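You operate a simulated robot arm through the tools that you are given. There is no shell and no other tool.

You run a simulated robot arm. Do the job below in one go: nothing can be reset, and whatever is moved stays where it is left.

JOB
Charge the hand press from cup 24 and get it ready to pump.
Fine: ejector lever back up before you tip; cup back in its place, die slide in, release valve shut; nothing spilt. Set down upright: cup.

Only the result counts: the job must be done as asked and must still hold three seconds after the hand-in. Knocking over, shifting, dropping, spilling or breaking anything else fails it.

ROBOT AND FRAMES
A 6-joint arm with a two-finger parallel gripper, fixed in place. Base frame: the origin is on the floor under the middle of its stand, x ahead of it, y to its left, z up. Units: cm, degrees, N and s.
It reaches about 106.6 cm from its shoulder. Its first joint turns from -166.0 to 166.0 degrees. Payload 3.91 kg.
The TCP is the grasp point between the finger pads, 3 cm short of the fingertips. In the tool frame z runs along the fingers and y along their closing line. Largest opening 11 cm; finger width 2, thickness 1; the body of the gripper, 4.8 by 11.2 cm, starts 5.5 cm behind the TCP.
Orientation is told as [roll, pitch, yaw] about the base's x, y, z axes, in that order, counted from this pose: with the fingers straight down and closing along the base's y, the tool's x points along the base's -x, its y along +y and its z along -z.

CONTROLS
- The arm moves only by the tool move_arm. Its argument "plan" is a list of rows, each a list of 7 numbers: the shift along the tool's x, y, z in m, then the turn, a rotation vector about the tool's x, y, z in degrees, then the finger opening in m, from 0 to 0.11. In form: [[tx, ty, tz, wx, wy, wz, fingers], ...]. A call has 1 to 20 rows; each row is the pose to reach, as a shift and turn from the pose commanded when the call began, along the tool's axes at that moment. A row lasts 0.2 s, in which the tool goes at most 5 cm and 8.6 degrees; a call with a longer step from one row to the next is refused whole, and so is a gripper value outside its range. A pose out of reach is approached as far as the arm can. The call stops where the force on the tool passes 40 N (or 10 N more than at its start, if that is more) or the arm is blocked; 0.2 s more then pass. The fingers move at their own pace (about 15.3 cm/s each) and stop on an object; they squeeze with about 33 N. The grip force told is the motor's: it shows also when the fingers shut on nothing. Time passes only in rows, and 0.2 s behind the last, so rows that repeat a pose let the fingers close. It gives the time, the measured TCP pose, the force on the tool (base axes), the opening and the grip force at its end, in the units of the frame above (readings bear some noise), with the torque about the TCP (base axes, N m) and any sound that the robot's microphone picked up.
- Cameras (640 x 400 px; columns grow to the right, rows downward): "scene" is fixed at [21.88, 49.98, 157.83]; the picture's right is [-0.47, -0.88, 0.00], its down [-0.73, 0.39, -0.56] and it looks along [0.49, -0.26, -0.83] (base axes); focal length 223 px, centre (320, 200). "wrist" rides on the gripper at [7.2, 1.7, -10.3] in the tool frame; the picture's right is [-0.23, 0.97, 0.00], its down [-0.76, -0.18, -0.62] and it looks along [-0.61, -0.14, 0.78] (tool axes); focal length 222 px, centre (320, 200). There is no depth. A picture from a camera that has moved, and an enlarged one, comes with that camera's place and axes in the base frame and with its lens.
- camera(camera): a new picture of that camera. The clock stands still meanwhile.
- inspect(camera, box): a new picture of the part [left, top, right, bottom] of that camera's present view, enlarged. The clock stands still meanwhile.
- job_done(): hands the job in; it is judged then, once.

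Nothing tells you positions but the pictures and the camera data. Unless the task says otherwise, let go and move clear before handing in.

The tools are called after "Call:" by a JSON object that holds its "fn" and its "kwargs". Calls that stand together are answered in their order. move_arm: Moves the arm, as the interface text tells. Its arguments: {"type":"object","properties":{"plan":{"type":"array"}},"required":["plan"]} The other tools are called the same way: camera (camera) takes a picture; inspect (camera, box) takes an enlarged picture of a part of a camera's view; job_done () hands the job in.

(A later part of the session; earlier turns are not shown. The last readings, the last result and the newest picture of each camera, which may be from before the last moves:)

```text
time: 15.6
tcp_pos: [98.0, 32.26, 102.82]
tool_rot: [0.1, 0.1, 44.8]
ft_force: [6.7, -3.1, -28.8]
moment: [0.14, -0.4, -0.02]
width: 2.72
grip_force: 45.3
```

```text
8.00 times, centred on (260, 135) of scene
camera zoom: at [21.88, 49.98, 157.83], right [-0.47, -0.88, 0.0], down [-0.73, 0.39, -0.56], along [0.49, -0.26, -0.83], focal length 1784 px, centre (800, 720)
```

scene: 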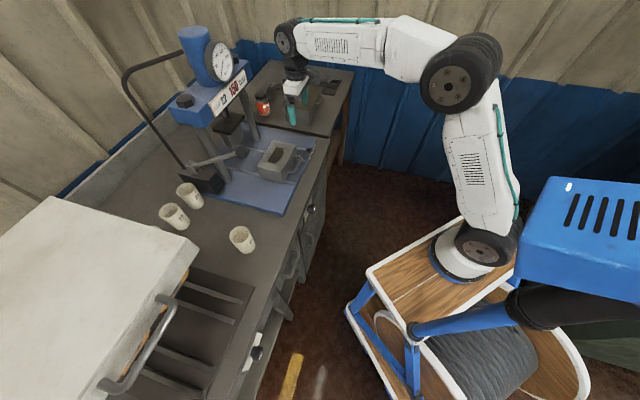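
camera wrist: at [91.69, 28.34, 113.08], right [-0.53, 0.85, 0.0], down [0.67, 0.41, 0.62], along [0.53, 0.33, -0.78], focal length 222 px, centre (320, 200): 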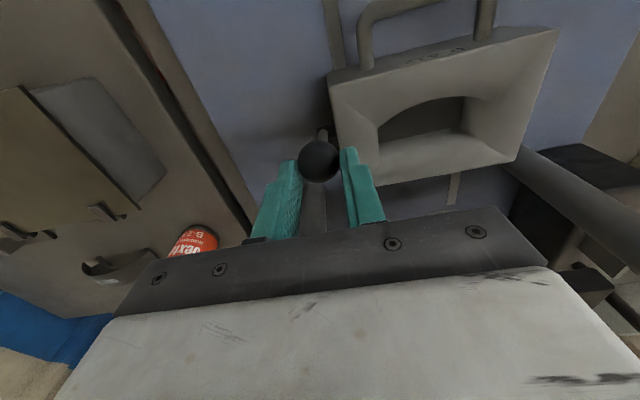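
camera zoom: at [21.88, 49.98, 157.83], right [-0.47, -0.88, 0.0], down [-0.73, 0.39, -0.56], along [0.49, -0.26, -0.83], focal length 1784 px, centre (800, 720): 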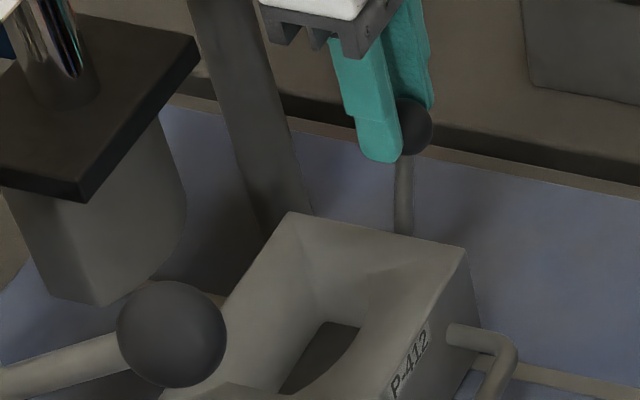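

The lever is at about 77° and the vertical pull is becoming ineffective. I'll release the ball, back up and see whether the lever stays where it is.

Call:
{"fn": "move_arm", "kwargs": {"plan": [[0, 0, 0.001, 0, 0, 0, 0.055], [0, 0, 0.001, 0, 0, 0, 0.055], [0, 0, -0.03, 0, 0, 0, 0.055], [0, 0, -0.07, 0, 0, 0, 0.055]]}}

Call:
{"fn": "camera", "kwargs": {"camera": "wrist"}}

Call:
{"fn": "inspect", "kwargs": {"camera": "scene", "box": [220, 110, 300, 160]}}

```text
time: 16.6
tcp_pos: [97.08, 32.08, 109.69]
tool_rot: [0.1, 0.1, 45.0]
ft_force: [0.3, -0.3, -0.4]
moment: [0.0, 0.05, 0.02]
width: 5.51
grip_force: 0.0
out of reach, approached as far as the arm can: row 4
```

```text
taken
camera wrist: at [90.96, 28.16, 120.06], right [-0.53, 0.85, 0.0], down [0.67, 0.41, 0.62], along [0.53, 0.33, -0.78], focal length 222 px, centre (320, 200)
```

wrist: 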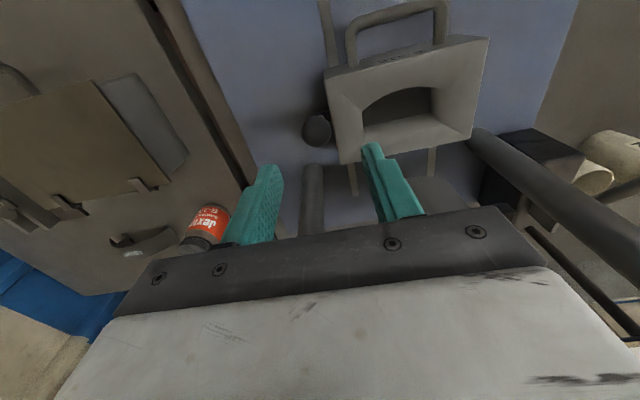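

```text
8.00 times, centred on (260, 135) of scene
camera zoom: at [21.88, 49.98, 157.83], right [-0.47, -0.88, 0.0], down [-0.73, 0.39, -0.56], along [0.49, -0.26, -0.83], focal length 1784 px, centre (800, 720)
```

zoom: 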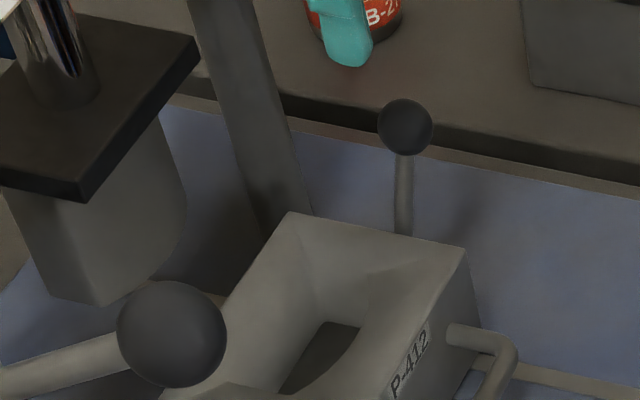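

The lever stays up by itself at about 80°. I'll zoom in on the lever and cavity from the wrist to judge whether it is at its stop.

Call:
{"fn": "inspect", "kwargs": {"camera": "wrist", "box": [280, 60, 440, 160]}}

Call:
{"fn": "inspect", "kwargs": {"camera": "wrist", "box": [300, 0, 500, 125]}}

Call:
{"fn": "camera", "kwargs": {"camera": "scene"}}

```text
4.00 times, centred on (360, 110) of wrist
camera zoom: at [90.96, 28.16, 120.06], right [-0.53, 0.85, 0.0], down [0.67, 0.41, 0.62], along [0.53, 0.33, -0.78], focal length 888 px, centre (160, 560)
```

zoom: 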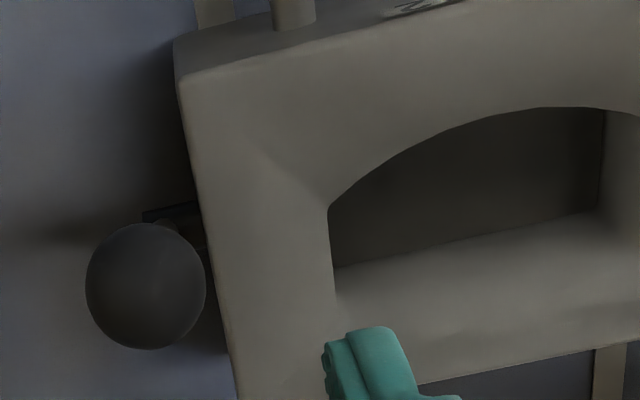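

```text
3.20 times, centred on (400, 62) of wrist
camera zoom: at [90.96, 28.16, 120.06], right [-0.53, 0.85, 0.0], down [0.67, 0.41, 0.62], along [0.53, 0.33, -0.78], focal length 711 px, centre (64, 640)
```

zoom: 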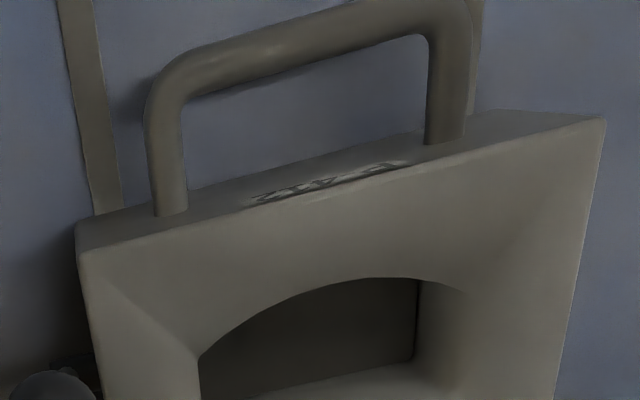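

```text
taken
```

scene: 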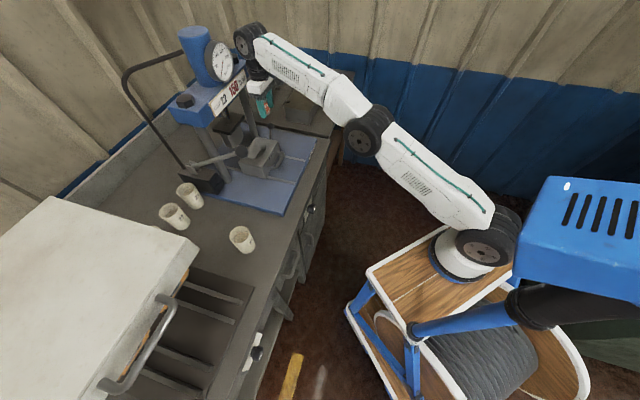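

The cavity is clearly deep now. The arm is near its reach limit here, so I'll retreat, then turn the gripper to a horizontal pose for the remaining work.

Call:
{"fn": "move_arm", "kwargs": {"plan": [[0.04, 0, 0, 0, 0, 0, 0.055], [0.085, 0.01, 0, 0, 0, 0, 0.055], [0.13, 0.03, 0, 0, 0, 0, 0.055], [0.175, 0.05, 0, 0, 0, 0, 0.055], [0.22, 0.07, 0, 0, 0, 0, 0.055], [0.265, 0.09, 0, 0, 0, 0, 0.055], [0.305, 0.11, 0, 0, 0, 0, 0.055]]}}

Call:
{"fn": "move_arm", "kwargs": {"plan": [[0, 0, 0, 0, 0, -8.5, 0.055], [0, 0, 0, 0, 0, -17, 0.055], [0, 0, 0, 0, 0, -25.5, 0.055], [0, 0, 0, 0, 0, -34, 0.055], [0, 0, 0, 0, 0, -42.5, 0.055], [0, 0, 0, 0, 0, -51, 0.055], [0, 0, 0, 0, 0, -59.5, 0.055], [0, 0, 0, 0, 0, -68, 0.055], [0, 0, 0, 0, 0, -76.5, 0.055], [0, 0, 0, 0, 0, -85, 0.055], [0, 0, 0, 0, 0, -90, 0.055]]}}

```text
time: 18.2
tcp_pos: [67.83, 18.07, 109.44]
tool_rot: [0.2, 0.0, 44.9]
ft_force: [1.2, 0.5, -0.8]
moment: [-0.02, 0.04, 0.01]
width: 5.51
grip_force: 0.0
```

```text
time: 20.6
tcp_pos: [67.8, 18.17, 109.76]
tool_rot: [-0.1, 0.0, 135.1]
ft_force: [-0.4, 0.3, -0.6]
moment: [-0.02, -0.01, -0.02]
width: 5.49
grip_force: 0.0
```

Turning works. I'll finish the 180° turn about the tool axis.

Call:
{"fn": "move_arm", "kwargs": {"plan": [[0, 0, 0, 0, 0, -8.5, 0.03], [0, 0, 0, 0, 0, -17, 0.03], [0, 0, 0, 0, 0, -25.5, 0.03], [0, 0, 0, 0, 0, -34, 0.03], [0, 0, 0, 0, 0, -42.5, 0.03], [0, 0, 0, 0, 0, -51, 0.03], [0, 0, 0, 0, 0, -59.5, 0.03], [0, 0, 0, 0, 0, -68, 0.03], [0, 0, 0, 0, 0, -76.5, 0.03], [0, 0, 0, 0, 0, -85, 0.03], [0, 0, 0, 0, 0, -90, 0.03]]}}

Call:
{"fn": "camera", "kwargs": {"camera": "scene"}}

```text
time: 23.0
tcp_pos: [61.47, 26.73, 108.43]
tool_rot: [4.0, 0.7, -145.5]
ft_force: [-1.0, 0.2, 1.2]
moment: [-0.02, -0.02, 0.03]
width: 3.0
grip_force: 0.1
out of reach, approached as far as the arm can: row 8, 9, 10, 11
```

```text
taken
```

scene: 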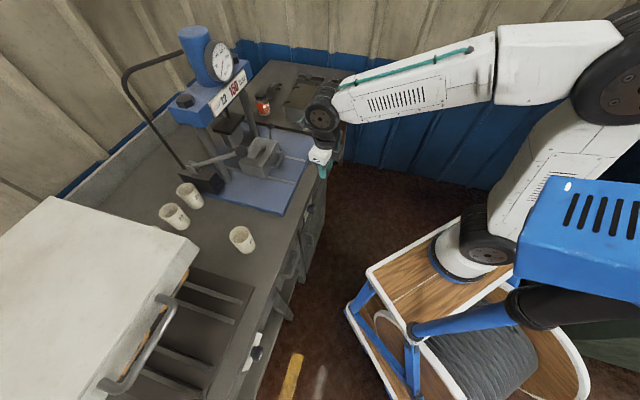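

The last joint runs into its limit near a full half turn, so I'll turn back and use a forward-tilted pose with the camera underneath instead.

Call:
{"fn": "move_arm", "kwargs": {"plan": [[0, 0, 0, 0, 0, 8.5, 0.03], [0, 0, 0, 0, 0, 17, 0.03], [0, 0, 0, 0, 0, 25.5, 0.03], [0, 0, 0, 0, 0, 34, 0.03], [0, 0, 0, 0, 0, 42.5, 0.03], [0, 0, 0, 0, 0, 51, 0.03], [0, 0, 0, 0, 0, 59.5, 0.03], [0, 0, 0, 0, 0, 68, 0.03], [0, 0, 0, 0, 0, 76.5, 0.03], [0, 0, 0, 0, 0, 85, 0.03], [0, 0, 0, 0, 0, 90, 0.03]]}}

```text
time: 25.4
tcp_pos: [61.18, 26.94, 108.2]
tool_rot: [-0.8, 4.1, 124.3]
ft_force: [-0.5, 0.2, 0.0]
moment: [-0.04, -0.02, -0.02]
width: 3.0
grip_force: 0.2
```

I'll turn the rest of the way back to the 45° heading, then correct the small leftover tilt.

Call:
{"fn": "move_arm", "kwargs": {"plan": [[0, 0, 0, 0, 0, 7.93, 0.03], [0, 0, 0, 0, 0, 15.86, 0.03], [0, 0, 0, 0, 0, 23.79, 0.03], [0, 0, 0, 0, 0, 31.72, 0.03], [0, 0, 0, 0, 0, 39.65, 0.03], [0, 0, 0, 0, 0, 47.58, 0.03], [0, 0, 0, 0, 0, 55.51, 0.03], [0, 0, 0, 0, 0, 63.44, 0.03], [0, 0, 0, 0, 0, 71.37, 0.03], [0, 0, 0, 0, 0, 79.3, 0.03]]}}

```text
time: 27.6
tcp_pos: [61.24, 26.92, 108.22]
tool_rot: [-4.1, 0.1, 45.0]
ft_force: [-0.3, -0.1, -0.2]
moment: [0.0, 0.04, -0.03]
width: 2.98
grip_force: 0.0
```

The heading is right with a small 4° tilt. I'll remove it, then pitch the gripper forward 60°.

Call:
{"fn": "move_arm", "kwargs": {"plan": [[0, 0, 0, -4.1, 0, 0, 0.0], [0, 0, 0, -4.1, 0, 0, 0.0]]}}

Call:
{"fn": "move_arm", "kwargs": {"plan": [[0, 0, 0, 0, -7.5, 0, 0.0], [0, 0, 0, 0, -15, 0, 0.0], [0, 0, 0, 0, -22.5, 0, 0.0], [0, 0, 0, 0, -30, 0, 0.0], [0, 0, 0, 0, -37.5, 0, 0.0], [0, 0, 0, 0, -45, 0, 0.0], [0, 0, 0, 0, -52.5, 0, 0.0], [0, 0, 0, 0, -60, 0, 0.0]]}}

Call:
{"fn": "camera", "kwargs": {"camera": "wrist"}}

Call:
{"fn": "camera", "kwargs": {"camera": "scene"}}

```text
time: 28.2
tcp_pos: [61.2, 26.95, 108.28]
tool_rot: [0.0, 0.1, 45.1]
ft_force: [-1.0, -0.8, -0.7]
moment: [-0.02, -0.01, 0.03]
width: 0.0
grip_force: 32.8
```

```text
time: 30.0
tcp_pos: [60.44, 27.46, 108.2]
tool_rot: [2.5, -53.7, 45.1]
ft_force: [0.5, 0.4, 0.2]
moment: [0.03, 0.03, 0.02]
width: 0.01
grip_force: 32.9
out of reach, approached as far as the arm can: row 7, 8
```

```text
taken
camera wrist: at [50.74, 19.39, 108.37], right [-0.62, 0.76, 0.21], down [0.11, -0.18, 0.98], along [0.78, 0.63, 0.02], focal length 222 px, centre (320, 200)
```

wrist: 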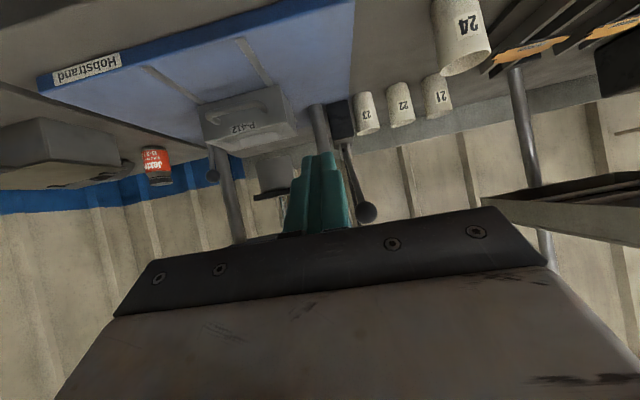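

```text
taken
```

scene: 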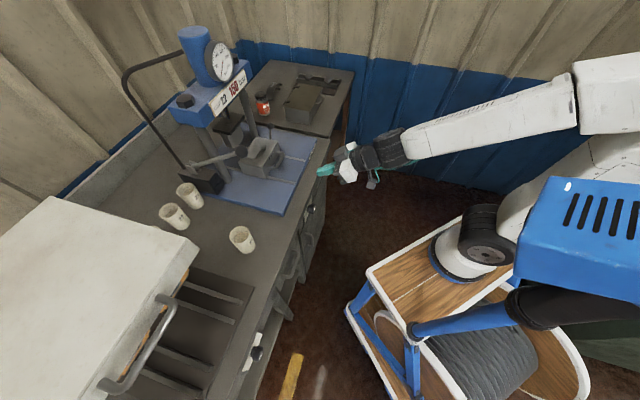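

The pitch stopped at 54° because the elbow is folded this close in. I'll move out toward the ball with closed fingers, completing the pitch on the way, and stop short of it.

Call:
{"fn": "move_arm", "kwargs": {"plan": [[-0.0095, -0.033, 0.025, 0, 0, 0, 0.0], [-0.019, -0.066, 0.05, 0, 0, 0, 0.0], [-0.0285, -0.099, 0.075, 0.5, -1.3, 0, 0.0], [-0.038, -0.132, 0.1, 1.0, -2.6, 0, 0.0], [-0.0474, -0.165, 0.125, 1.5, -3.9, 0, 0.0], [-0.0568, -0.198, 0.15, 2.0, -5.1, 0, 0.0], [-0.0663, -0.231, 0.1747, 2.5, -6.3, 0, 0.0]]}}

Call:
{"fn": "camera", "kwargs": {"camera": "wrist"}}

Call:
{"fn": "inspect", "kwargs": {"camera": "scene", "box": [220, 100, 316, 160]}}

```text
time: 31.6
tcp_pos: [89.51, 25.17, 102.32]
tool_rot: [0.5, -60.2, 44.6]
ft_force: [-0.1, -0.2, -0.1]
moment: [-0.01, 0.02, 0.02]
width: 0.01
grip_force: 33.1
```

```text
taken
camera wrist: at [79.54, 17.43, 101.24], right [-0.61, 0.77, 0.2], down [0.02, -0.24, 0.97], along [0.79, 0.59, 0.14], focal length 222 px, centre (320, 200)
```

wrist: 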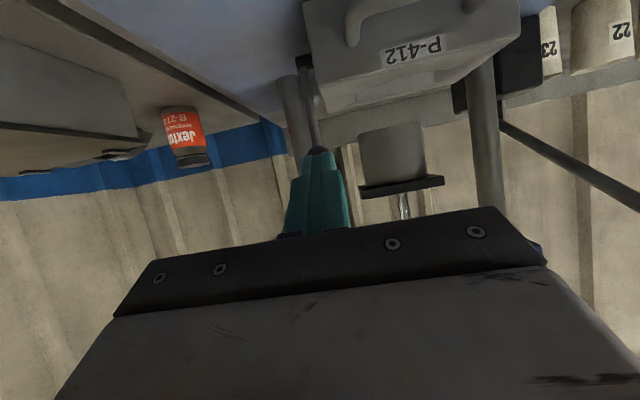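

```text
6.67 times, centred on (268, 130) of scene
camera zoom: at [21.88, 49.98, 157.83], right [-0.47, -0.88, 0.0], down [-0.73, 0.39, -0.56], along [0.49, -0.26, -0.83], focal length 1487 px, centre (667, 667)
```

zoom: 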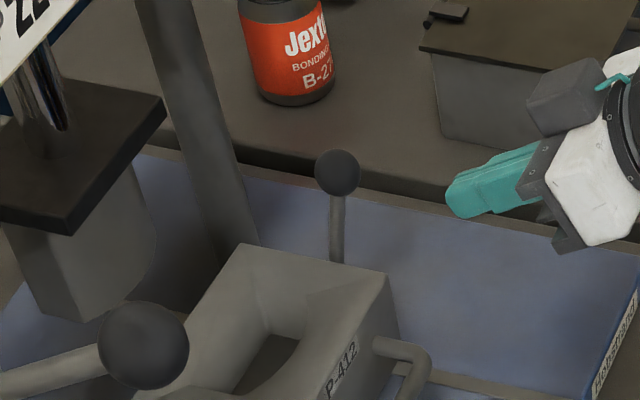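

Now I look at the press from the front, upside down: lever nearly upright behind my fingertips, the punch above, and the posts. Let me zoom.

Call:
{"fn": "inspect", "kwargs": {"camera": "wrist", "box": [260, 30, 420, 130]}}

Call:
{"fn": "inspect", "kwargs": {"camera": "wrist", "box": [270, 90, 510, 240]}}

```text
4.00 times, centred on (340, 80) of wrist
camera zoom: at [79.54, 17.43, 101.24], right [-0.61, 0.77, 0.2], down [0.02, -0.24, 0.97], along [0.79, 0.59, 0.14], focal length 888 px, centre (240, 680)
```

zoom: 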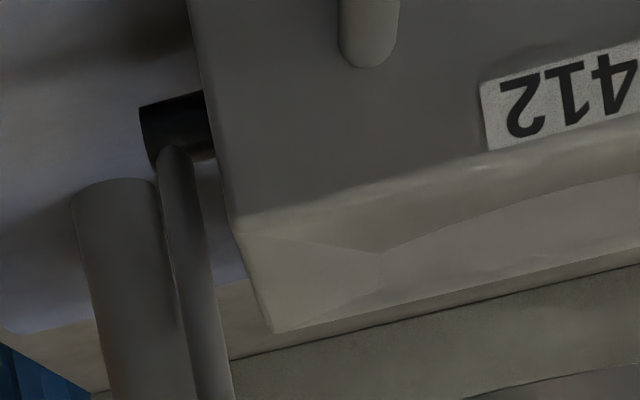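

```text
2.67 times, centred on (390, 165) of wrist
camera zoom: at [79.54, 17.43, 101.24], right [-0.61, 0.77, 0.2], down [0.02, -0.24, 0.97], along [0.79, 0.59, 0.14], focal length 592 px, centre (133, 293)
```

zoom: 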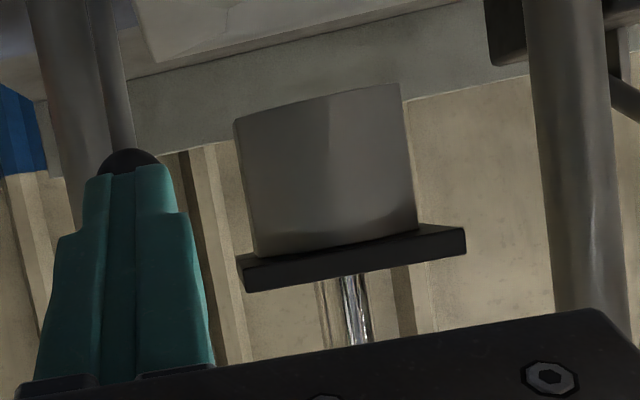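

The lever pivots on the dark cylinder at the die's right side. I'll lower my closed fingertips to ball height and push it gently rearward, so the die runs to its inner stop and the lever to its own.

Call:
{"fn": "move_arm", "kwargs": {"plan": [[0.0034, -0.0045, 0.019, 0, 0, 0, 0.0], [0.0068, -0.009, 0.0385, 0, 0, 0, 0.0], [0.0018, -0.009, 0.047, 0, 0, 0, 0.0], [-0.0032, -0.009, 0.056, 0, 0, 0, 0.0], [-0.0082, -0.009, 0.0645, 0, 0, 0, 0.0]]}}

Call:
{"fn": "inspect", "kwargs": {"camera": "scene", "box": [220, 100, 316, 160]}}

Call:
{"fn": "camera", "kwargs": {"camera": "wrist"}}

```text
time: 32.8
tcp_pos: [94.49, 28.89, 99.82]
tool_rot: [0.5, -60.0, 44.6]
ft_force: [0.4, -0.1, 0.1]
moment: [0.02, -0.02, 0.02]
width: 0.01
grip_force: 32.9
```

```text
6.67 times, centred on (268, 130) of scene
camera zoom: at [21.88, 49.98, 157.83], right [-0.47, -0.88, 0.0], down [-0.73, 0.39, -0.56], along [0.49, -0.26, -0.83], focal length 1487 px, centre (667, 667)
```

zoom: 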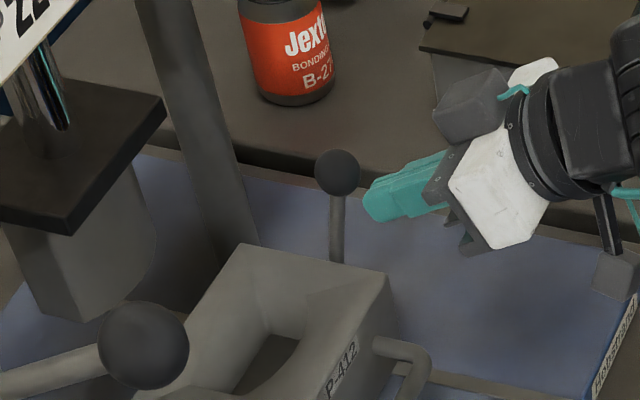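

```text
taken
camera wrist: at [84.52, 21.05, 98.75], right [-0.61, 0.77, 0.2], down [0.02, -0.24, 0.97], along [0.79, 0.59, 0.13], focal length 222 px, centre (320, 200)
```

wrist: 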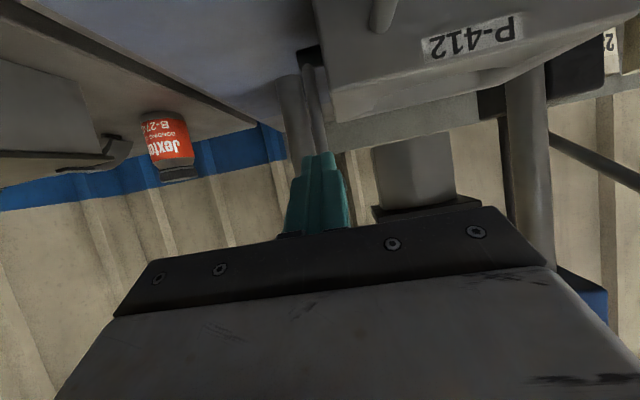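

The tips are just touching the ball's front. I'll push 4 cm rearward slowly.

Call:
{"fn": "move_arm", "kwargs": {"plan": [[-0.004, 0, 0.0069, 0, 0, 0, 0.0], [-0.008, 0, 0.0139, 0, 0, 0, 0.0], [-0.0119, 0, 0.0208, 0, 0, 0, 0.0], [-0.0159, 0, 0.0278, 0, 0, 0, 0.0], [-0.0199, 0, 0.0347, 0, 0, 0, 0.0]]}}

Call:
{"fn": "inspect", "kwargs": {"camera": "scene", "box": [200, 90, 296, 150]}}

```text
time: 34.0
tcp_pos: [97.34, 31.53, 99.84]
tool_rot: [0.6, -60.1, 44.4]
ft_force: [-2.5, -1.4, -9.9]
moment: [-0.3, 0.28, 0.01]
width: 0.01
grip_force: 33.1
```

```text
6.67 times, centred on (248, 120) of scene
camera zoom: at [21.88, 49.98, 157.83], right [-0.47, -0.88, 0.0], down [-0.73, 0.39, -0.56], along [0.49, -0.26, -0.83], focal length 1487 px, centre (800, 733)
```

zoom: 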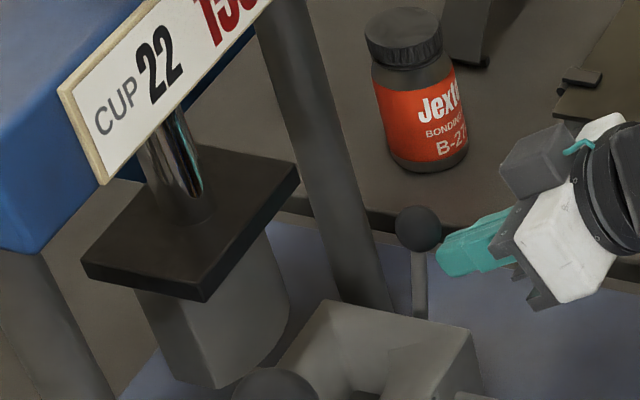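

The die slides with only about 3 N and the lever angle is unchanged. I'll keep pushing toward the inner stop.

Call:
{"fn": "move_arm", "kwargs": {"plan": [[-0.004, 0, 0.0069, 0, 0, 0, 0.0], [-0.008, 0, 0.0139, 0, 0, 0, 0.0], [-0.0119, 0, 0.0208, 0, 0, 0, 0.0], [-0.0159, 0, 0.0278, 0, 0, 0, 0.0], [-0.0199, 0, 0.0347, 0, 0, 0, 0.0]]}}

Call:
{"fn": "inspect", "kwargs": {"camera": "scene", "box": [200, 90, 296, 150]}}

Call:
{"fn": "camera", "kwargs": {"camera": "wrist"}}

```text
time: 35.2
tcp_pos: [100.14, 34.63, 99.94]
tool_rot: [0.5, -60.1, 44.6]
ft_force: [-1.1, -0.8, 0.2]
moment: [-0.05, 0.01, -0.01]
width: 0.0
grip_force: 32.8
```

```text
6.67 times, centred on (248, 120) of scene
camera zoom: at [21.88, 49.98, 157.83], right [-0.47, -0.88, 0.0], down [-0.73, 0.39, -0.56], along [0.49, -0.26, -0.83], focal length 1487 px, centre (800, 733)
```

zoom: 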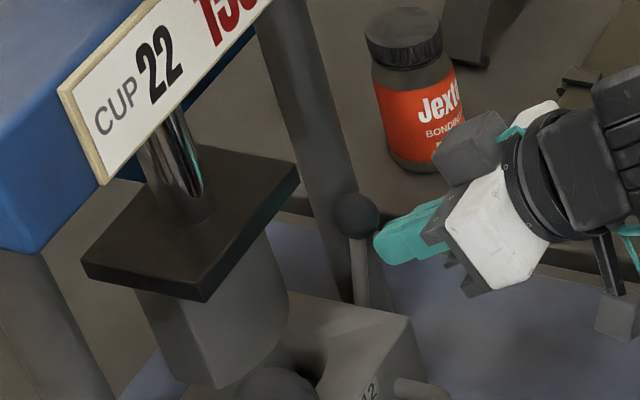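

```text
taken
camera wrist: at [90.11, 26.86, 98.81], right [-0.61, 0.77, 0.2], down [0.02, -0.24, 0.97], along [0.79, 0.59, 0.14], focal length 222 px, centre (320, 200)
```

wrist: 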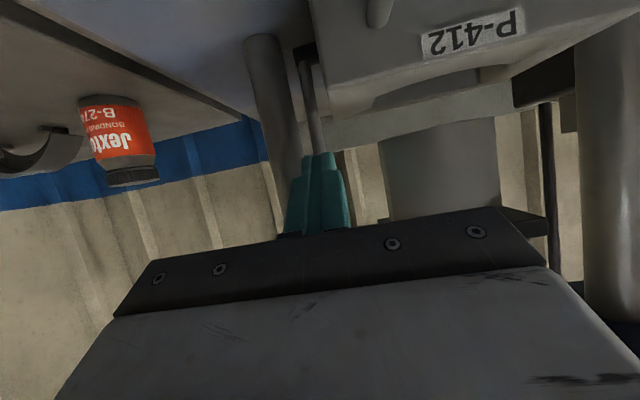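

The die is going under the punch smoothly. I'll continue another 4 cm.

Call:
{"fn": "move_arm", "kwargs": {"plan": [[-0.004, 0, 0.0069, 0, 0, 0, 0.0], [-0.008, 0, 0.0139, 0, 0, 0, 0.0], [-0.0119, 0, 0.0208, 0, 0, 0, 0.0], [-0.0159, 0, 0.0278, 0, 0, 0, 0.0], [-0.0199, 0, 0.0347, 0, 0, 0, 0.0]]}}

Call:
{"fn": "inspect", "kwargs": {"camera": "scene", "box": [200, 90, 296, 150]}}

Call:
{"fn": "camera", "kwargs": {"camera": "wrist"}}

```text
time: 36.2
tcp_pos: [101.93, 35.96, 99.39]
tool_rot: [0.8, -59.5, 44.4]
ft_force: [-21.8, -22.8, 4.3]
moment: [-0.08, 0.11, 0.02]
width: 0.01
grip_force: 33.2
stopped in row 4: the force on the tool passed its limit at 59 N (the readings are from after the stop); the commanded pose is now the measured one
```

```text
6.67 times, centred on (248, 120) of scene
camera zoom: at [21.88, 49.98, 157.83], right [-0.47, -0.88, 0.0], down [-0.73, 0.39, -0.56], along [0.49, -0.26, -0.83], focal length 1487 px, centre (800, 733)
```

zoom: 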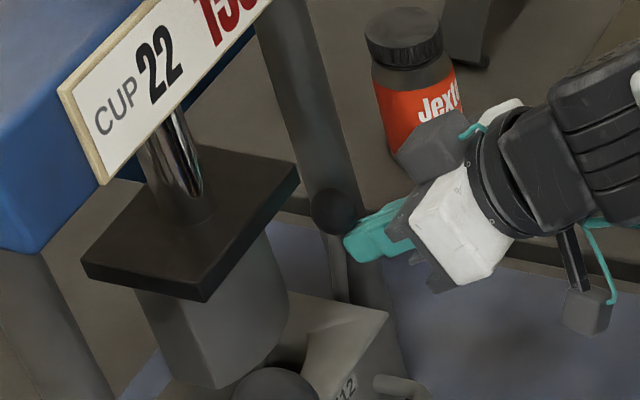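

```text
taken
camera wrist: at [91.96, 28.36, 98.37], right [-0.61, 0.77, 0.2], down [0.02, -0.24, 0.97], along [0.8, 0.59, 0.12], focal length 222 px, centre (320, 200)
```

wrist: 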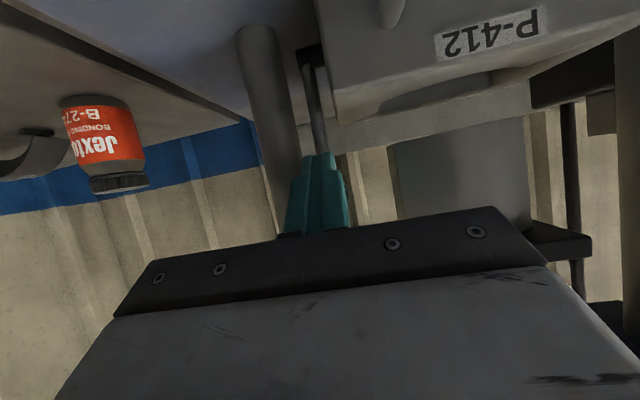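

The push stopped hard with the lever angle unchanged at about 79°, so the lever is at its upper stop and the die is at its inner stop (die front at about e2=100). Now I'll back off and get ready to pull the die back out by its handle for filling.

Call:
{"fn": "move_arm", "kwargs": {"plan": [[0.0101, 0, -0.0172, 0, 0, 0, 0.0], [0.0175, 0, -0.058, 0, 0, 0, 0.0], [0.0248, 0, -0.1014, 0, 0, 0, 0.0]]}}

Call:
{"fn": "inspect", "kwargs": {"camera": "scene", "box": [200, 90, 296, 150]}}

Call:
{"fn": "camera", "kwargs": {"camera": "wrist"}}

```text
time: 37.0
tcp_pos: [95.07, 29.26, 102.28]
tool_rot: [0.7, -59.5, 44.5]
ft_force: [0.0, 0.8, -0.8]
moment: [0.03, -0.03, -0.01]
width: 0.0
grip_force: 32.7
```

```text
6.67 times, centred on (248, 120) of scene
camera zoom: at [21.88, 49.98, 157.83], right [-0.47, -0.88, 0.0], down [-0.73, 0.39, -0.56], along [0.49, -0.26, -0.83], focal length 1487 px, centre (800, 733)
```

zoom: 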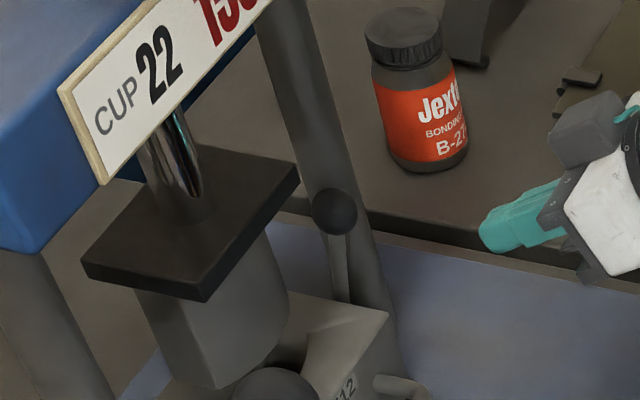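

```text
taken
camera wrist: at [85.02, 21.48, 101.37], right [-0.61, 0.77, 0.2], down [0.02, -0.24, 0.97], along [0.79, 0.59, 0.12], focal length 222 px, centre (320, 200)
```

wrist: 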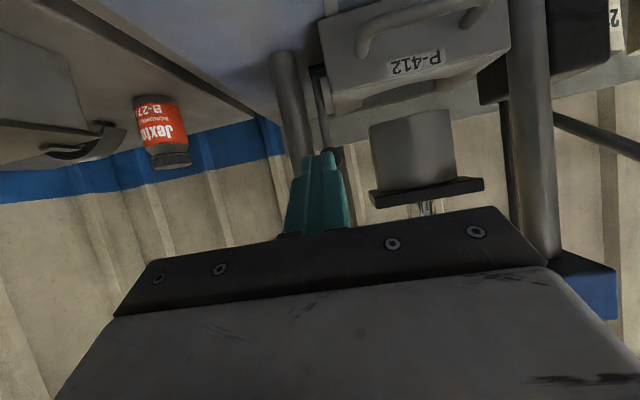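

The lever stays up on its own. I'll now bring the closed fingers steeper (30° from vertical) and over the middle of the handle loop.

Call:
{"fn": "move_arm", "kwargs": {"plan": [[-0.004, 0.024, 0.0035, 0, 7.4, 0, 0.0], [-0.008, 0.048, 0.007, 0, 14.8, 0, 0.0], [-0.012, 0.072, 0.0105, 0, 22.2, 0, 0.0], [-0.016, 0.095, 0.0137, 0, 29.5, 0, 0.0]]}}

Call:
{"fn": "camera", "kwargs": {"camera": "wrist"}}

Call:
{"fn": "inspect", "kwargs": {"camera": "wrist", "box": [220, 60, 420, 185]}}

```text
time: 38.0
tcp_pos: [89.69, 37.14, 103.15]
tool_rot: [0.5, -30.1, 44.9]
ft_force: [-0.3, 0.0, 0.6]
moment: [0.04, -0.01, 0.0]
width: 0.0
grip_force: 32.8
```

```text
taken
camera wrist: at [80.47, 30.27, 108.44], right [-0.55, 0.83, 0.12], down [0.38, 0.12, 0.92], along [0.75, 0.55, -0.38], focal length 222 px, centre (320, 200)
```

wrist: 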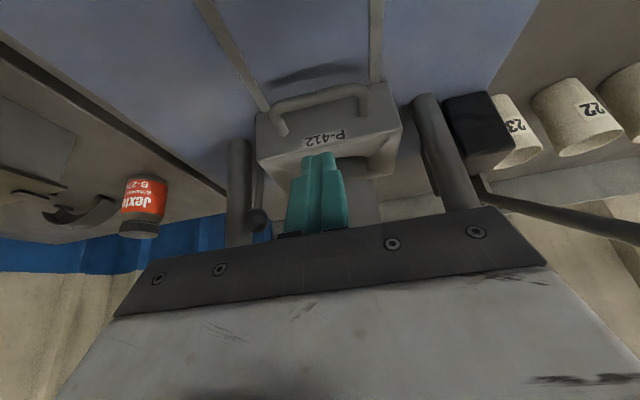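

```text
3.20 times, centred on (320, 122) of wrist
camera zoom: at [80.47, 30.27, 108.44], right [-0.55, 0.83, 0.12], down [0.38, 0.12, 0.92], along [0.75, 0.55, -0.38], focal length 711 px, centre (320, 448)
```

zoom: 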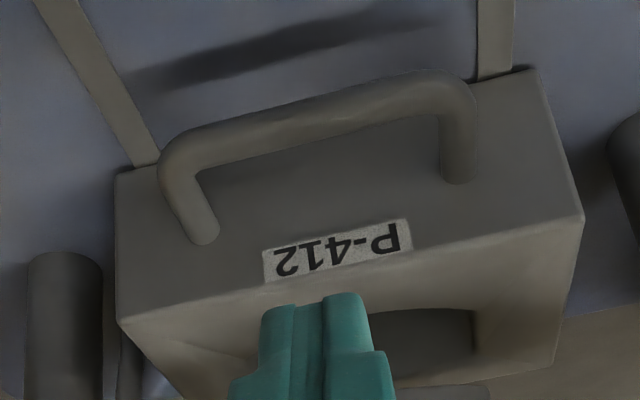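

The handle bar is at e2≈95, z≈90.5 and the die front at e2≈99.1, leaving a 3 cm gap. I'll hover over that gap.

Call:
{"fn": "move_arm", "kwargs": {"plan": [[-0.01, 0.0005, 0.027, 0, 0, 0, 0.0], [-0.02, 0.001, 0.054, 0, 0, 0, 0.0], [-0.0307, 0.0016, 0.0818, 0, 0, 0, 0.0]]}}

Call:
{"fn": "inspect", "kwargs": {"camera": "wrist", "box": [220, 60, 420, 185]}}

Call:
{"fn": "inspect", "kwargs": {"camera": "scene", "box": [200, 90, 296, 150]}}

```text
time: 38.8
tcp_pos: [94.2, 42.48, 97.66]
tool_rot: [0.4, -30.0, 44.9]
ft_force: [-0.4, -0.1, 1.1]
moment: [-0.02, 0.03, -0.04]
width: 0.0
grip_force: 32.6
```

```text
3.20 times, centred on (320, 122) of wrist
camera zoom: at [85.03, 35.45, 102.94], right [-0.55, 0.83, 0.12], down [0.38, 0.12, 0.92], along [0.75, 0.55, -0.37], focal length 711 px, centre (320, 448)
```

zoom: 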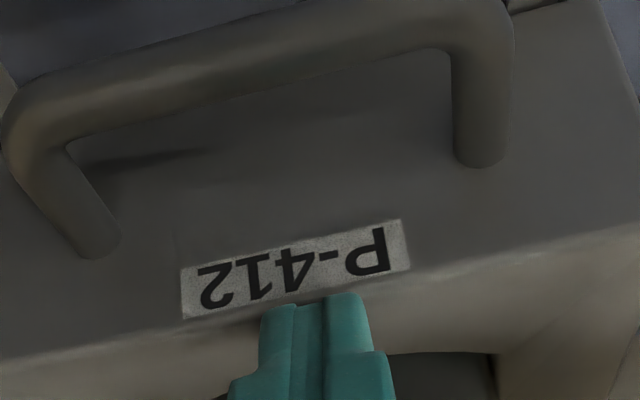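

```text
6.67 times, centred on (248, 120) of scene
camera zoom: at [21.88, 49.98, 157.83], right [-0.47, -0.88, 0.0], down [-0.73, 0.39, -0.56], along [0.49, -0.26, -0.83], focal length 1487 px, centre (800, 733)
```

zoom: 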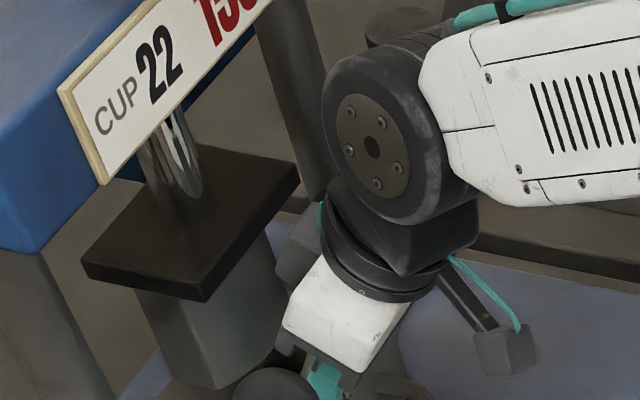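

Aligned over the gap. I'll lower straight down into the loop.

Call:
{"fn": "move_arm", "kwargs": {"plan": [[0.009, 0, 0.0156, 0, 0, 0, 0.0], [0.018, 0, 0.0312, 0, 0, 0, 0.0], [0.027, 0, 0.0468, 0, 0, 0, 0.0]]}}

Call:
{"fn": "inspect", "kwargs": {"camera": "wrist", "box": [220, 60, 420, 185]}}

```text
time: 39.2
tcp_pos: [94.19, 42.39, 97.31]
tool_rot: [0.3, -30.8, 44.9]
ft_force: [-25.4, -16.3, 18.5]
moment: [-0.33, 0.48, -0.08]
width: 0.0
grip_force: 32.6
stopped in row 2: the force on the tool passed its limit at 57 N (the readings are from after the stop); the commanded pose is now the measured one
```

```text
3.20 times, centred on (320, 122) of wrist
camera zoom: at [85.01, 35.41, 102.45], right [-0.55, 0.83, 0.12], down [0.37, 0.11, 0.92], along [0.75, 0.55, -0.36], focal length 711 px, centre (320, 448)
```

zoom: 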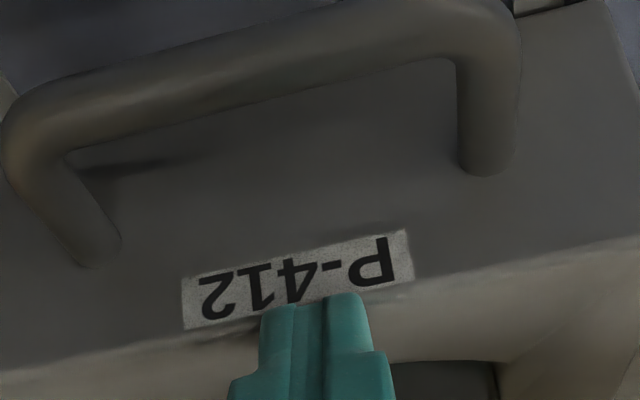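

The fingertips touched the die's top front edge: the die sits a bit nearer and higher than I estimated (front at about e2=97.8, handle at z≈91.8). I'll back off, then use a rolled grip so one finger goes inside the loop and I can clamp the bar.

Call:
{"fn": "move_arm", "kwargs": {"plan": [[-0.0154, 0, -0.0258, 0, 0, 0, 0.0], [0.0002, 0, -0.0583, 0, -7.1, 0, 0.0], [0.0208, 0, -0.0823, 0, -14.2, 0, 0.0]]}}

Call:
{"fn": "move_arm", "kwargs": {"plan": [[0, 0, 0, 0, 0, -8.5, 0.03], [0, 0, 0, 0, 0, -17, 0.03], [0, 0, 0, 0, 0, -25.5, 0.03], [0, 0, 0, 0, 0, -34, 0.03], [0, 0, 0, 0, 0, -42.5, 0.03], [0, 0, 0, 0, 0, -51, 0.03], [0, 0, 0, 0, 0, -59.5, 0.03], [0, 0, 0, 0, 0, -68, 0.03], [0, 0, 0, 0, 0, -76.5, 0.03], [0, 0, 0, 0, 0, -85, 0.03], [0, 0, 0, 0, 0, -90, 0.03]]}}

Call:
{"fn": "camera", "kwargs": {"camera": "wrist"}}

Call:
{"fn": "inspect", "kwargs": {"camera": "scene", "box": [200, 90, 296, 150]}}

```text
time: 40.0
tcp_pos: [90.12, 38.01, 102.76]
tool_rot: [0.4, -44.9, 44.9]
ft_force: [0.7, 0.0, -1.3]
moment: [0.0, -0.02, 0.01]
width: 0.01
grip_force: 33.2
```

```text
time: 42.4
tcp_pos: [90.11, 38.27, 103.12]
tool_rot: [-45.0, -0.2, 135.1]
ft_force: [-0.1, -0.7, -0.6]
moment: [-0.03, 0.0, 0.0]
width: 3.03
grip_force: 0.1
```

```text
taken
camera wrist: at [89.41, 27.1, 109.09], right [-0.65, -0.33, -0.69], down [-0.76, 0.31, 0.57], along [0.03, 0.89, -0.45], focal length 222 px, centre (320, 200)
```

wrist: 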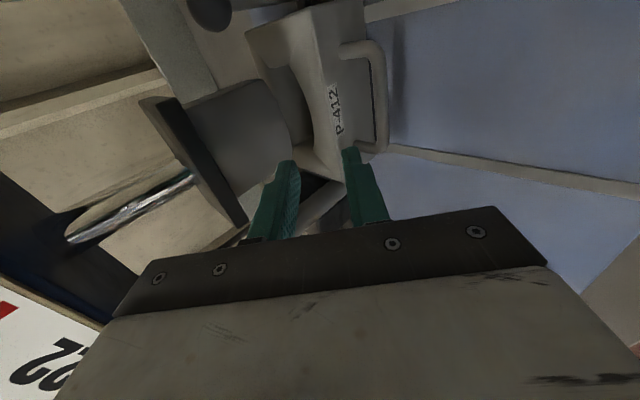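

```text
6.67 times, centred on (248, 120) of scene
camera zoom: at [21.88, 49.98, 157.83], right [-0.47, -0.88, 0.0], down [-0.73, 0.39, -0.56], along [0.49, -0.26, -0.83], focal length 1487 px, centre (800, 733)
```

zoom: 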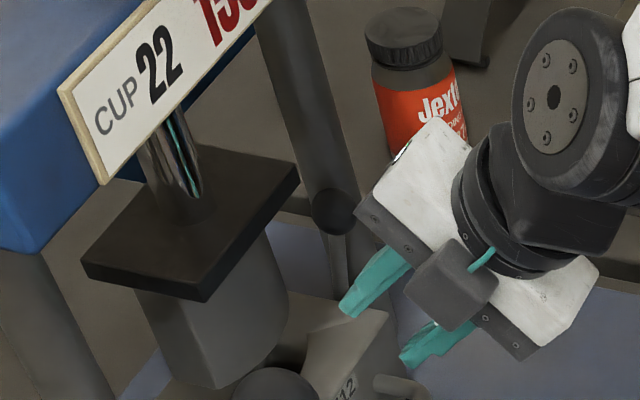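

Now I view the handle from the right side. I'll zoom to measure it against the fingers.

Call:
{"fn": "inspect", "kwargs": {"camera": "wrist", "box": [240, 20, 432, 140]}}

Call:
{"fn": "inspect", "kwargs": {"camera": "wrist", "box": [240, 90, 432, 210]}}

```text
3.33 times, centred on (336, 80) of wrist
camera zoom: at [89.41, 27.1, 109.09], right [-0.65, -0.33, -0.69], down [-0.76, 0.31, 0.57], along [0.03, 0.89, -0.45], focal length 740 px, centre (267, 600)
```

zoom: 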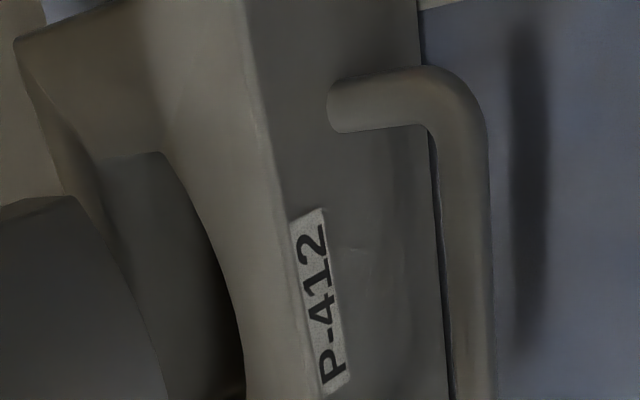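

```text
3.33 times, centred on (336, 150) of wrist
camera zoom: at [89.41, 27.1, 109.09], right [-0.65, -0.33, -0.69], down [-0.76, 0.31, 0.57], along [0.03, 0.89, -0.45], focal length 740 px, centre (267, 367)
```

zoom: 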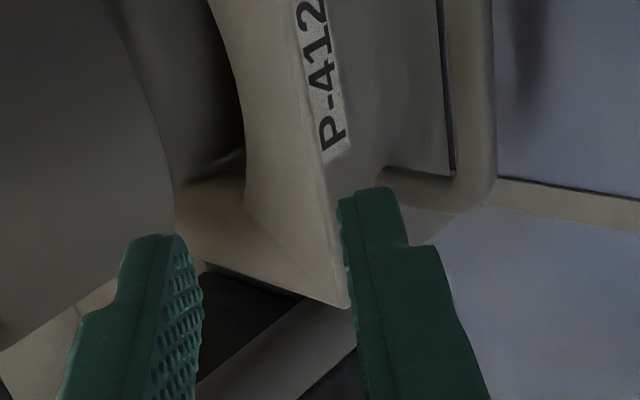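

Handle bar is at about e2=94.2, z=91.8. I'll line up behind it along the 45° approach, with the fingers 3 cm apart.

Call:
{"fn": "move_arm", "kwargs": {"plan": [[0.0017, 0.028, 0.0145, 0, 0, 0, 0.03], [0.0034, 0.0557, 0.0291, 0, 0, 0, 0.03], [0.0034, 0.0557, 0.0541, 0, 0, 0, 0.03]]}}

Call:
{"fn": "camera", "kwargs": {"camera": "wrist"}}

Call:
{"fn": "inspect", "kwargs": {"camera": "wrist", "box": [240, 90, 432, 210]}}

```text
time: 43.2
tcp_pos: [90.37, 38.09, 95.26]
tool_rot: [-44.9, -0.2, 135.0]
ft_force: [-1.1, -0.3, 0.6]
moment: [0.0, 0.04, 0.01]
width: 3.01
grip_force: 0.0
```

```text
taken
camera wrist: at [89.6, 26.82, 101.33], right [-0.65, -0.33, -0.69], down [-0.76, 0.31, 0.57], along [0.03, 0.89, -0.45], focal length 222 px, centre (320, 200)
```

wrist: 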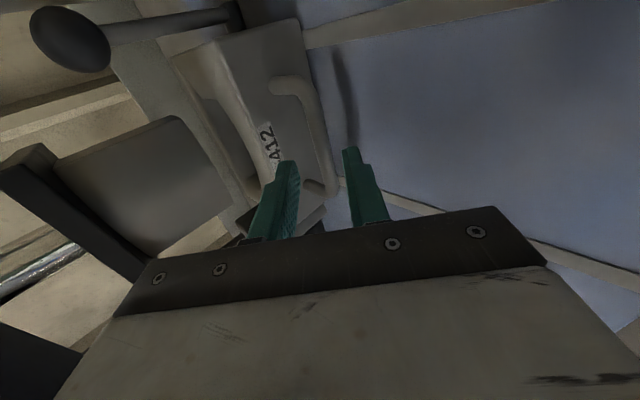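

```text
3.33 times, centred on (336, 150) of wrist
camera zoom: at [89.6, 26.82, 101.33], right [-0.65, -0.33, -0.69], down [-0.76, 0.31, 0.57], along [0.03, 0.89, -0.45], focal length 740 px, centre (267, 367)
```

zoom: 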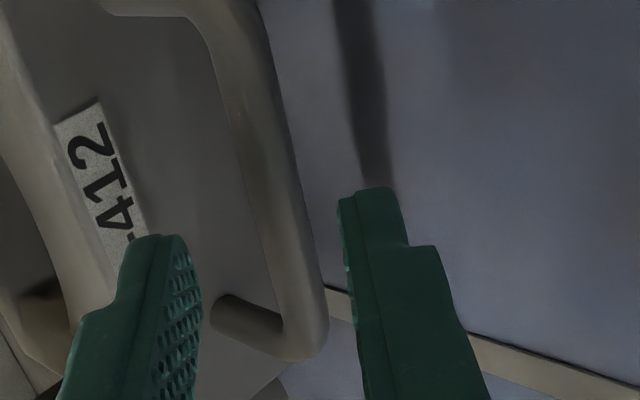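

The bar sits between the finger lines. I'll advance 3.2 cm along the approach and close on it.

Call:
{"fn": "move_arm", "kwargs": {"plan": [[0, 0.001, 0.016, 0, 0, 0, 0.03], [0, 0.002, 0.032, 0, 0, 0, 0.03], [0, 0.002, 0.032, 0, 0, 0, 0.03]]}}

Call:
{"fn": "inspect", "kwargs": {"camera": "wrist", "box": [240, 90, 432, 210]}}

```text
time: 44.0
tcp_pos: [91.81, 39.56, 92.89]
tool_rot: [-44.9, -0.2, 134.9]
ft_force: [-0.1, 0.6, 0.3]
moment: [0.01, -0.01, -0.01]
width: 3.03
grip_force: 0.0
```

```text
3.33 times, centred on (336, 150) of wrist
camera zoom: at [91.1, 28.38, 98.93], right [-0.65, -0.33, -0.69], down [-0.76, 0.31, 0.57], along [0.03, 0.89, -0.45], focal length 740 px, centre (267, 367)
```

zoom: 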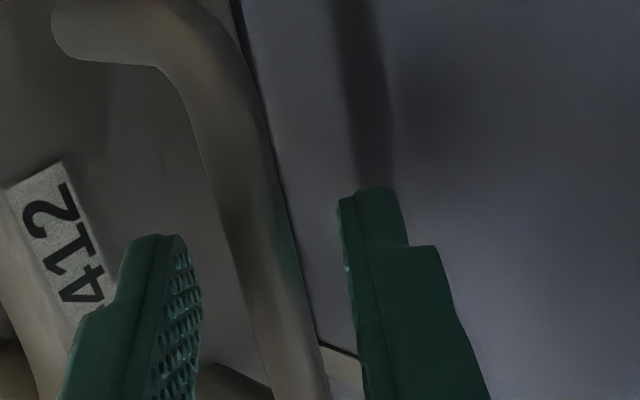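

No contact yet, and the bar is between the pads. Closing now.

Call:
{"fn": "move_arm", "kwargs": {"plan": [[0, 0, 0, 0, 0, 0, 0.005], [0, 0, 0, 0, 0, 0, 0.005], [0, 0, 0, 0, 0, 0, 0.005]]}}

Call:
{"fn": "inspect", "kwargs": {"camera": "wrist", "box": [240, 90, 432, 210]}}

```text
time: 44.8
tcp_pos: [91.88, 39.5, 92.81]
tool_rot: [-44.9, -0.2, 135.0]
ft_force: [-3.4, -1.4, -2.5]
moment: [-0.24, -0.1, 0.0]
width: 1.17
grip_force: 45.0
```

```text
3.33 times, centred on (336, 150) of wrist
camera zoom: at [91.08, 28.36, 98.89], right [-0.65, -0.33, -0.69], down [-0.76, 0.31, 0.57], along [0.03, 0.89, -0.45], focal length 740 px, centre (267, 367)
```

zoom: 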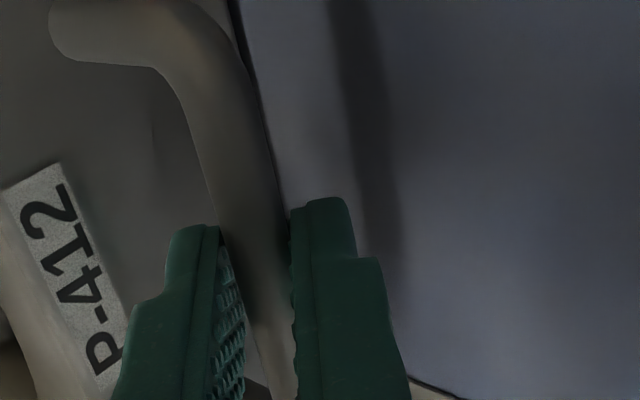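

The bar is gripped (1.17 cm). Now I'll pull the die slide back out toward me about 16.5 cm.

Call:
{"fn": "move_arm", "kwargs": {"plan": [[0, 0.007, -0.007, 0, 0, 0, 0.005], [0, 0.0177, -0.0177, 0, 0, 0, 0.005], [0, 0.0283, -0.0283, 0, 0, 0, 0.005], [0, 0.0389, -0.0389, 0, 0, 0, 0.005], [0, 0.0495, -0.0495, 0, 0, 0, 0.005], [0, 0.0601, -0.0601, 0, 0, 0, 0.005], [0, 0.0707, -0.0707, 0, 0, 0, 0.005]]}}

Call:
{"fn": "inspect", "kwargs": {"camera": "scene", "box": [200, 100, 328, 180]}}

Call:
{"fn": "camera", "kwargs": {"camera": "wrist"}}

```text
time: 45.8
tcp_pos: [88.51, 36.2, 92.9]
tool_rot: [-43.4, -0.4, 135.0]
ft_force: [1.9, -2.6, -8.5]
moment: [-0.28, 0.07, 0.38]
width: 1.17
grip_force: 45.0
out of reach, approached as far as the arm can: row 3, 4
stopped in row 4: the force on the tool passed its limit at 43 N (the readings are from after the stop); the commanded pose is now the measured one
```

```text
5.00 times, centred on (264, 140) of scene
camera zoom: at [21.88, 49.98, 157.83], right [-0.47, -0.88, 0.0], down [-0.73, 0.39, -0.56], along [0.49, -0.26, -0.83], focal length 1115 px, centre (600, 500)
```

zoom: 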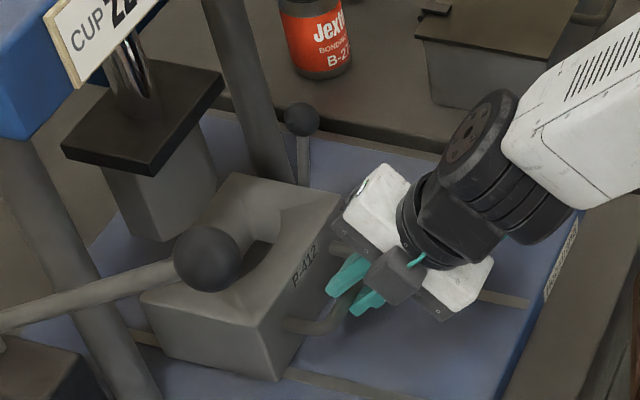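

```text
taken
camera wrist: at [87.95, 25.2, 99.16], right [-0.66, -0.34, -0.67], down [-0.75, 0.32, 0.58], along [0.02, 0.88, -0.47], focal length 222 px, centre (320, 200)
```

wrist: 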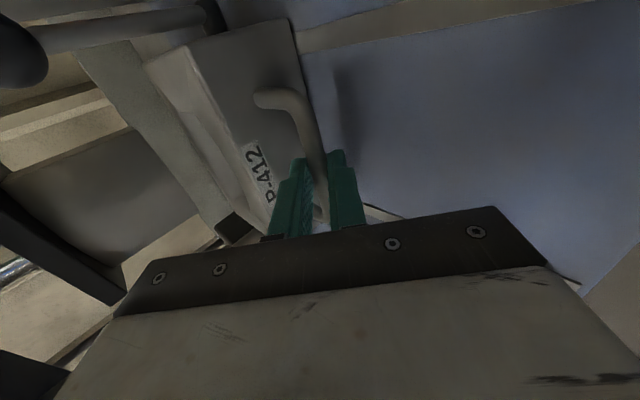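

The arm reached a wrist limit at this pitch while retracting; the die has come out about 4.7 cm. I'll rotate the tool steeper around the gripped bar, then continue pulling.

Call:
{"fn": "move_arm", "kwargs": {"plan": [[0, -0.0014, 0.0002, -5.5, 0, 0, 0.005], [0, -0.0029, 0.0004, -11, 0, 0, 0.005], [0, -0.0043, 0.0006, -16.6, 0, 0, 0.005]]}}

Call:
{"fn": "camera", "kwargs": {"camera": "wrist"}}

```text
time: 46.6
tcp_pos: [88.89, 36.53, 93.37]
tool_rot: [-27.0, -0.4, 135.0]
ft_force: [8.7, -4.6, -6.1]
moment: [0.18, 0.08, 0.38]
width: 1.16
grip_force: 45.0
```

```text
taken
camera wrist: at [89.81, 27.01, 101.7], right [-0.78, -0.45, -0.44], down [-0.62, 0.45, 0.64], along [-0.09, 0.77, -0.63], focal length 222 px, centre (320, 200)
```

wrist: 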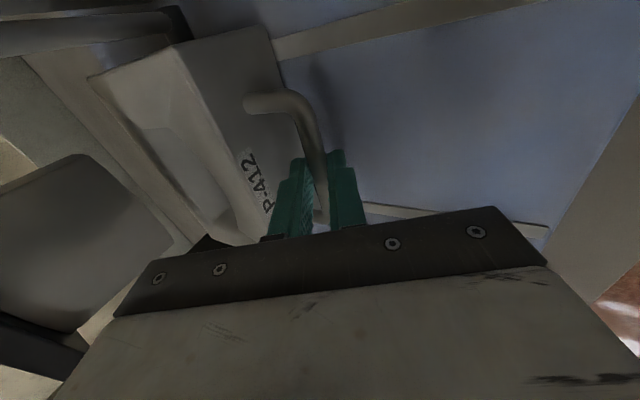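

Now at a 27° pitch with the bar still gripped. I'll pull the remaining 12 cm.

Call:
{"fn": "move_arm", "kwargs": {"plan": [[0.001, 0.0089, -0.0045, 0, 0, 0, 0.005], [0.001, 0.0223, -0.0114, 0, 0, 0, 0.005], [0.001, 0.0401, -0.0204, 0, 0, 0, 0.005], [0.001, 0.0579, -0.0295, 0, 0, 0, 0.005], [0.001, 0.0757, -0.0386, 0, 0, 0, 0.005], [0.001, 0.0935, -0.0477, 0, 0, 0, 0.005], [0.001, 0.1069, -0.0545, 0, 0, 0, 0.005]]}}

Call:
{"fn": "inspect", "kwargs": {"camera": "scene", "box": [200, 100, 328, 180]}}

Call:
{"fn": "camera", "kwargs": {"camera": "wrist"}}

```text
time: 48.2
tcp_pos: [80.25, 27.98, 93.37]
tool_rot: [-26.9, -0.5, 135.1]
ft_force: [-9.4, -0.1, 9.1]
moment: [0.12, 0.37, 0.4]
width: 1.18
grip_force: 44.8
```

```text
5.00 times, centred on (264, 140) of scene
camera zoom: at [21.88, 49.98, 157.83], right [-0.47, -0.88, 0.0], down [-0.73, 0.39, -0.56], along [0.49, -0.26, -0.83], focal length 1115 px, centre (600, 500)
```

zoom: 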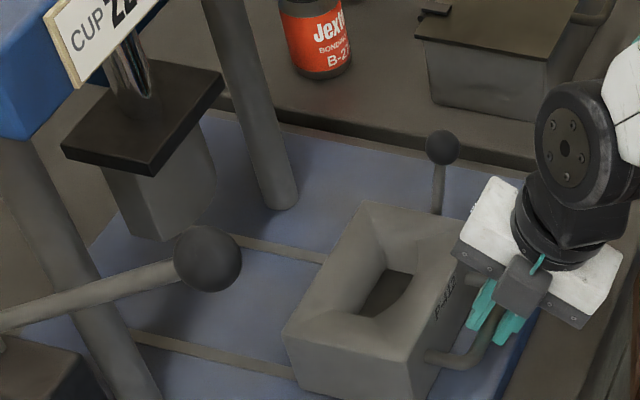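

```text
taken
camera wrist: at [81.13, 18.31, 101.7], right [-0.78, -0.45, -0.44], down [-0.62, 0.45, 0.64], along [-0.09, 0.77, -0.63], focal length 222 px, centre (320, 200)
```

wrist: 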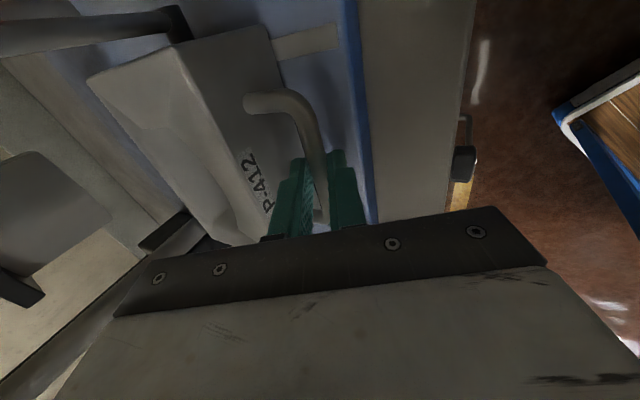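

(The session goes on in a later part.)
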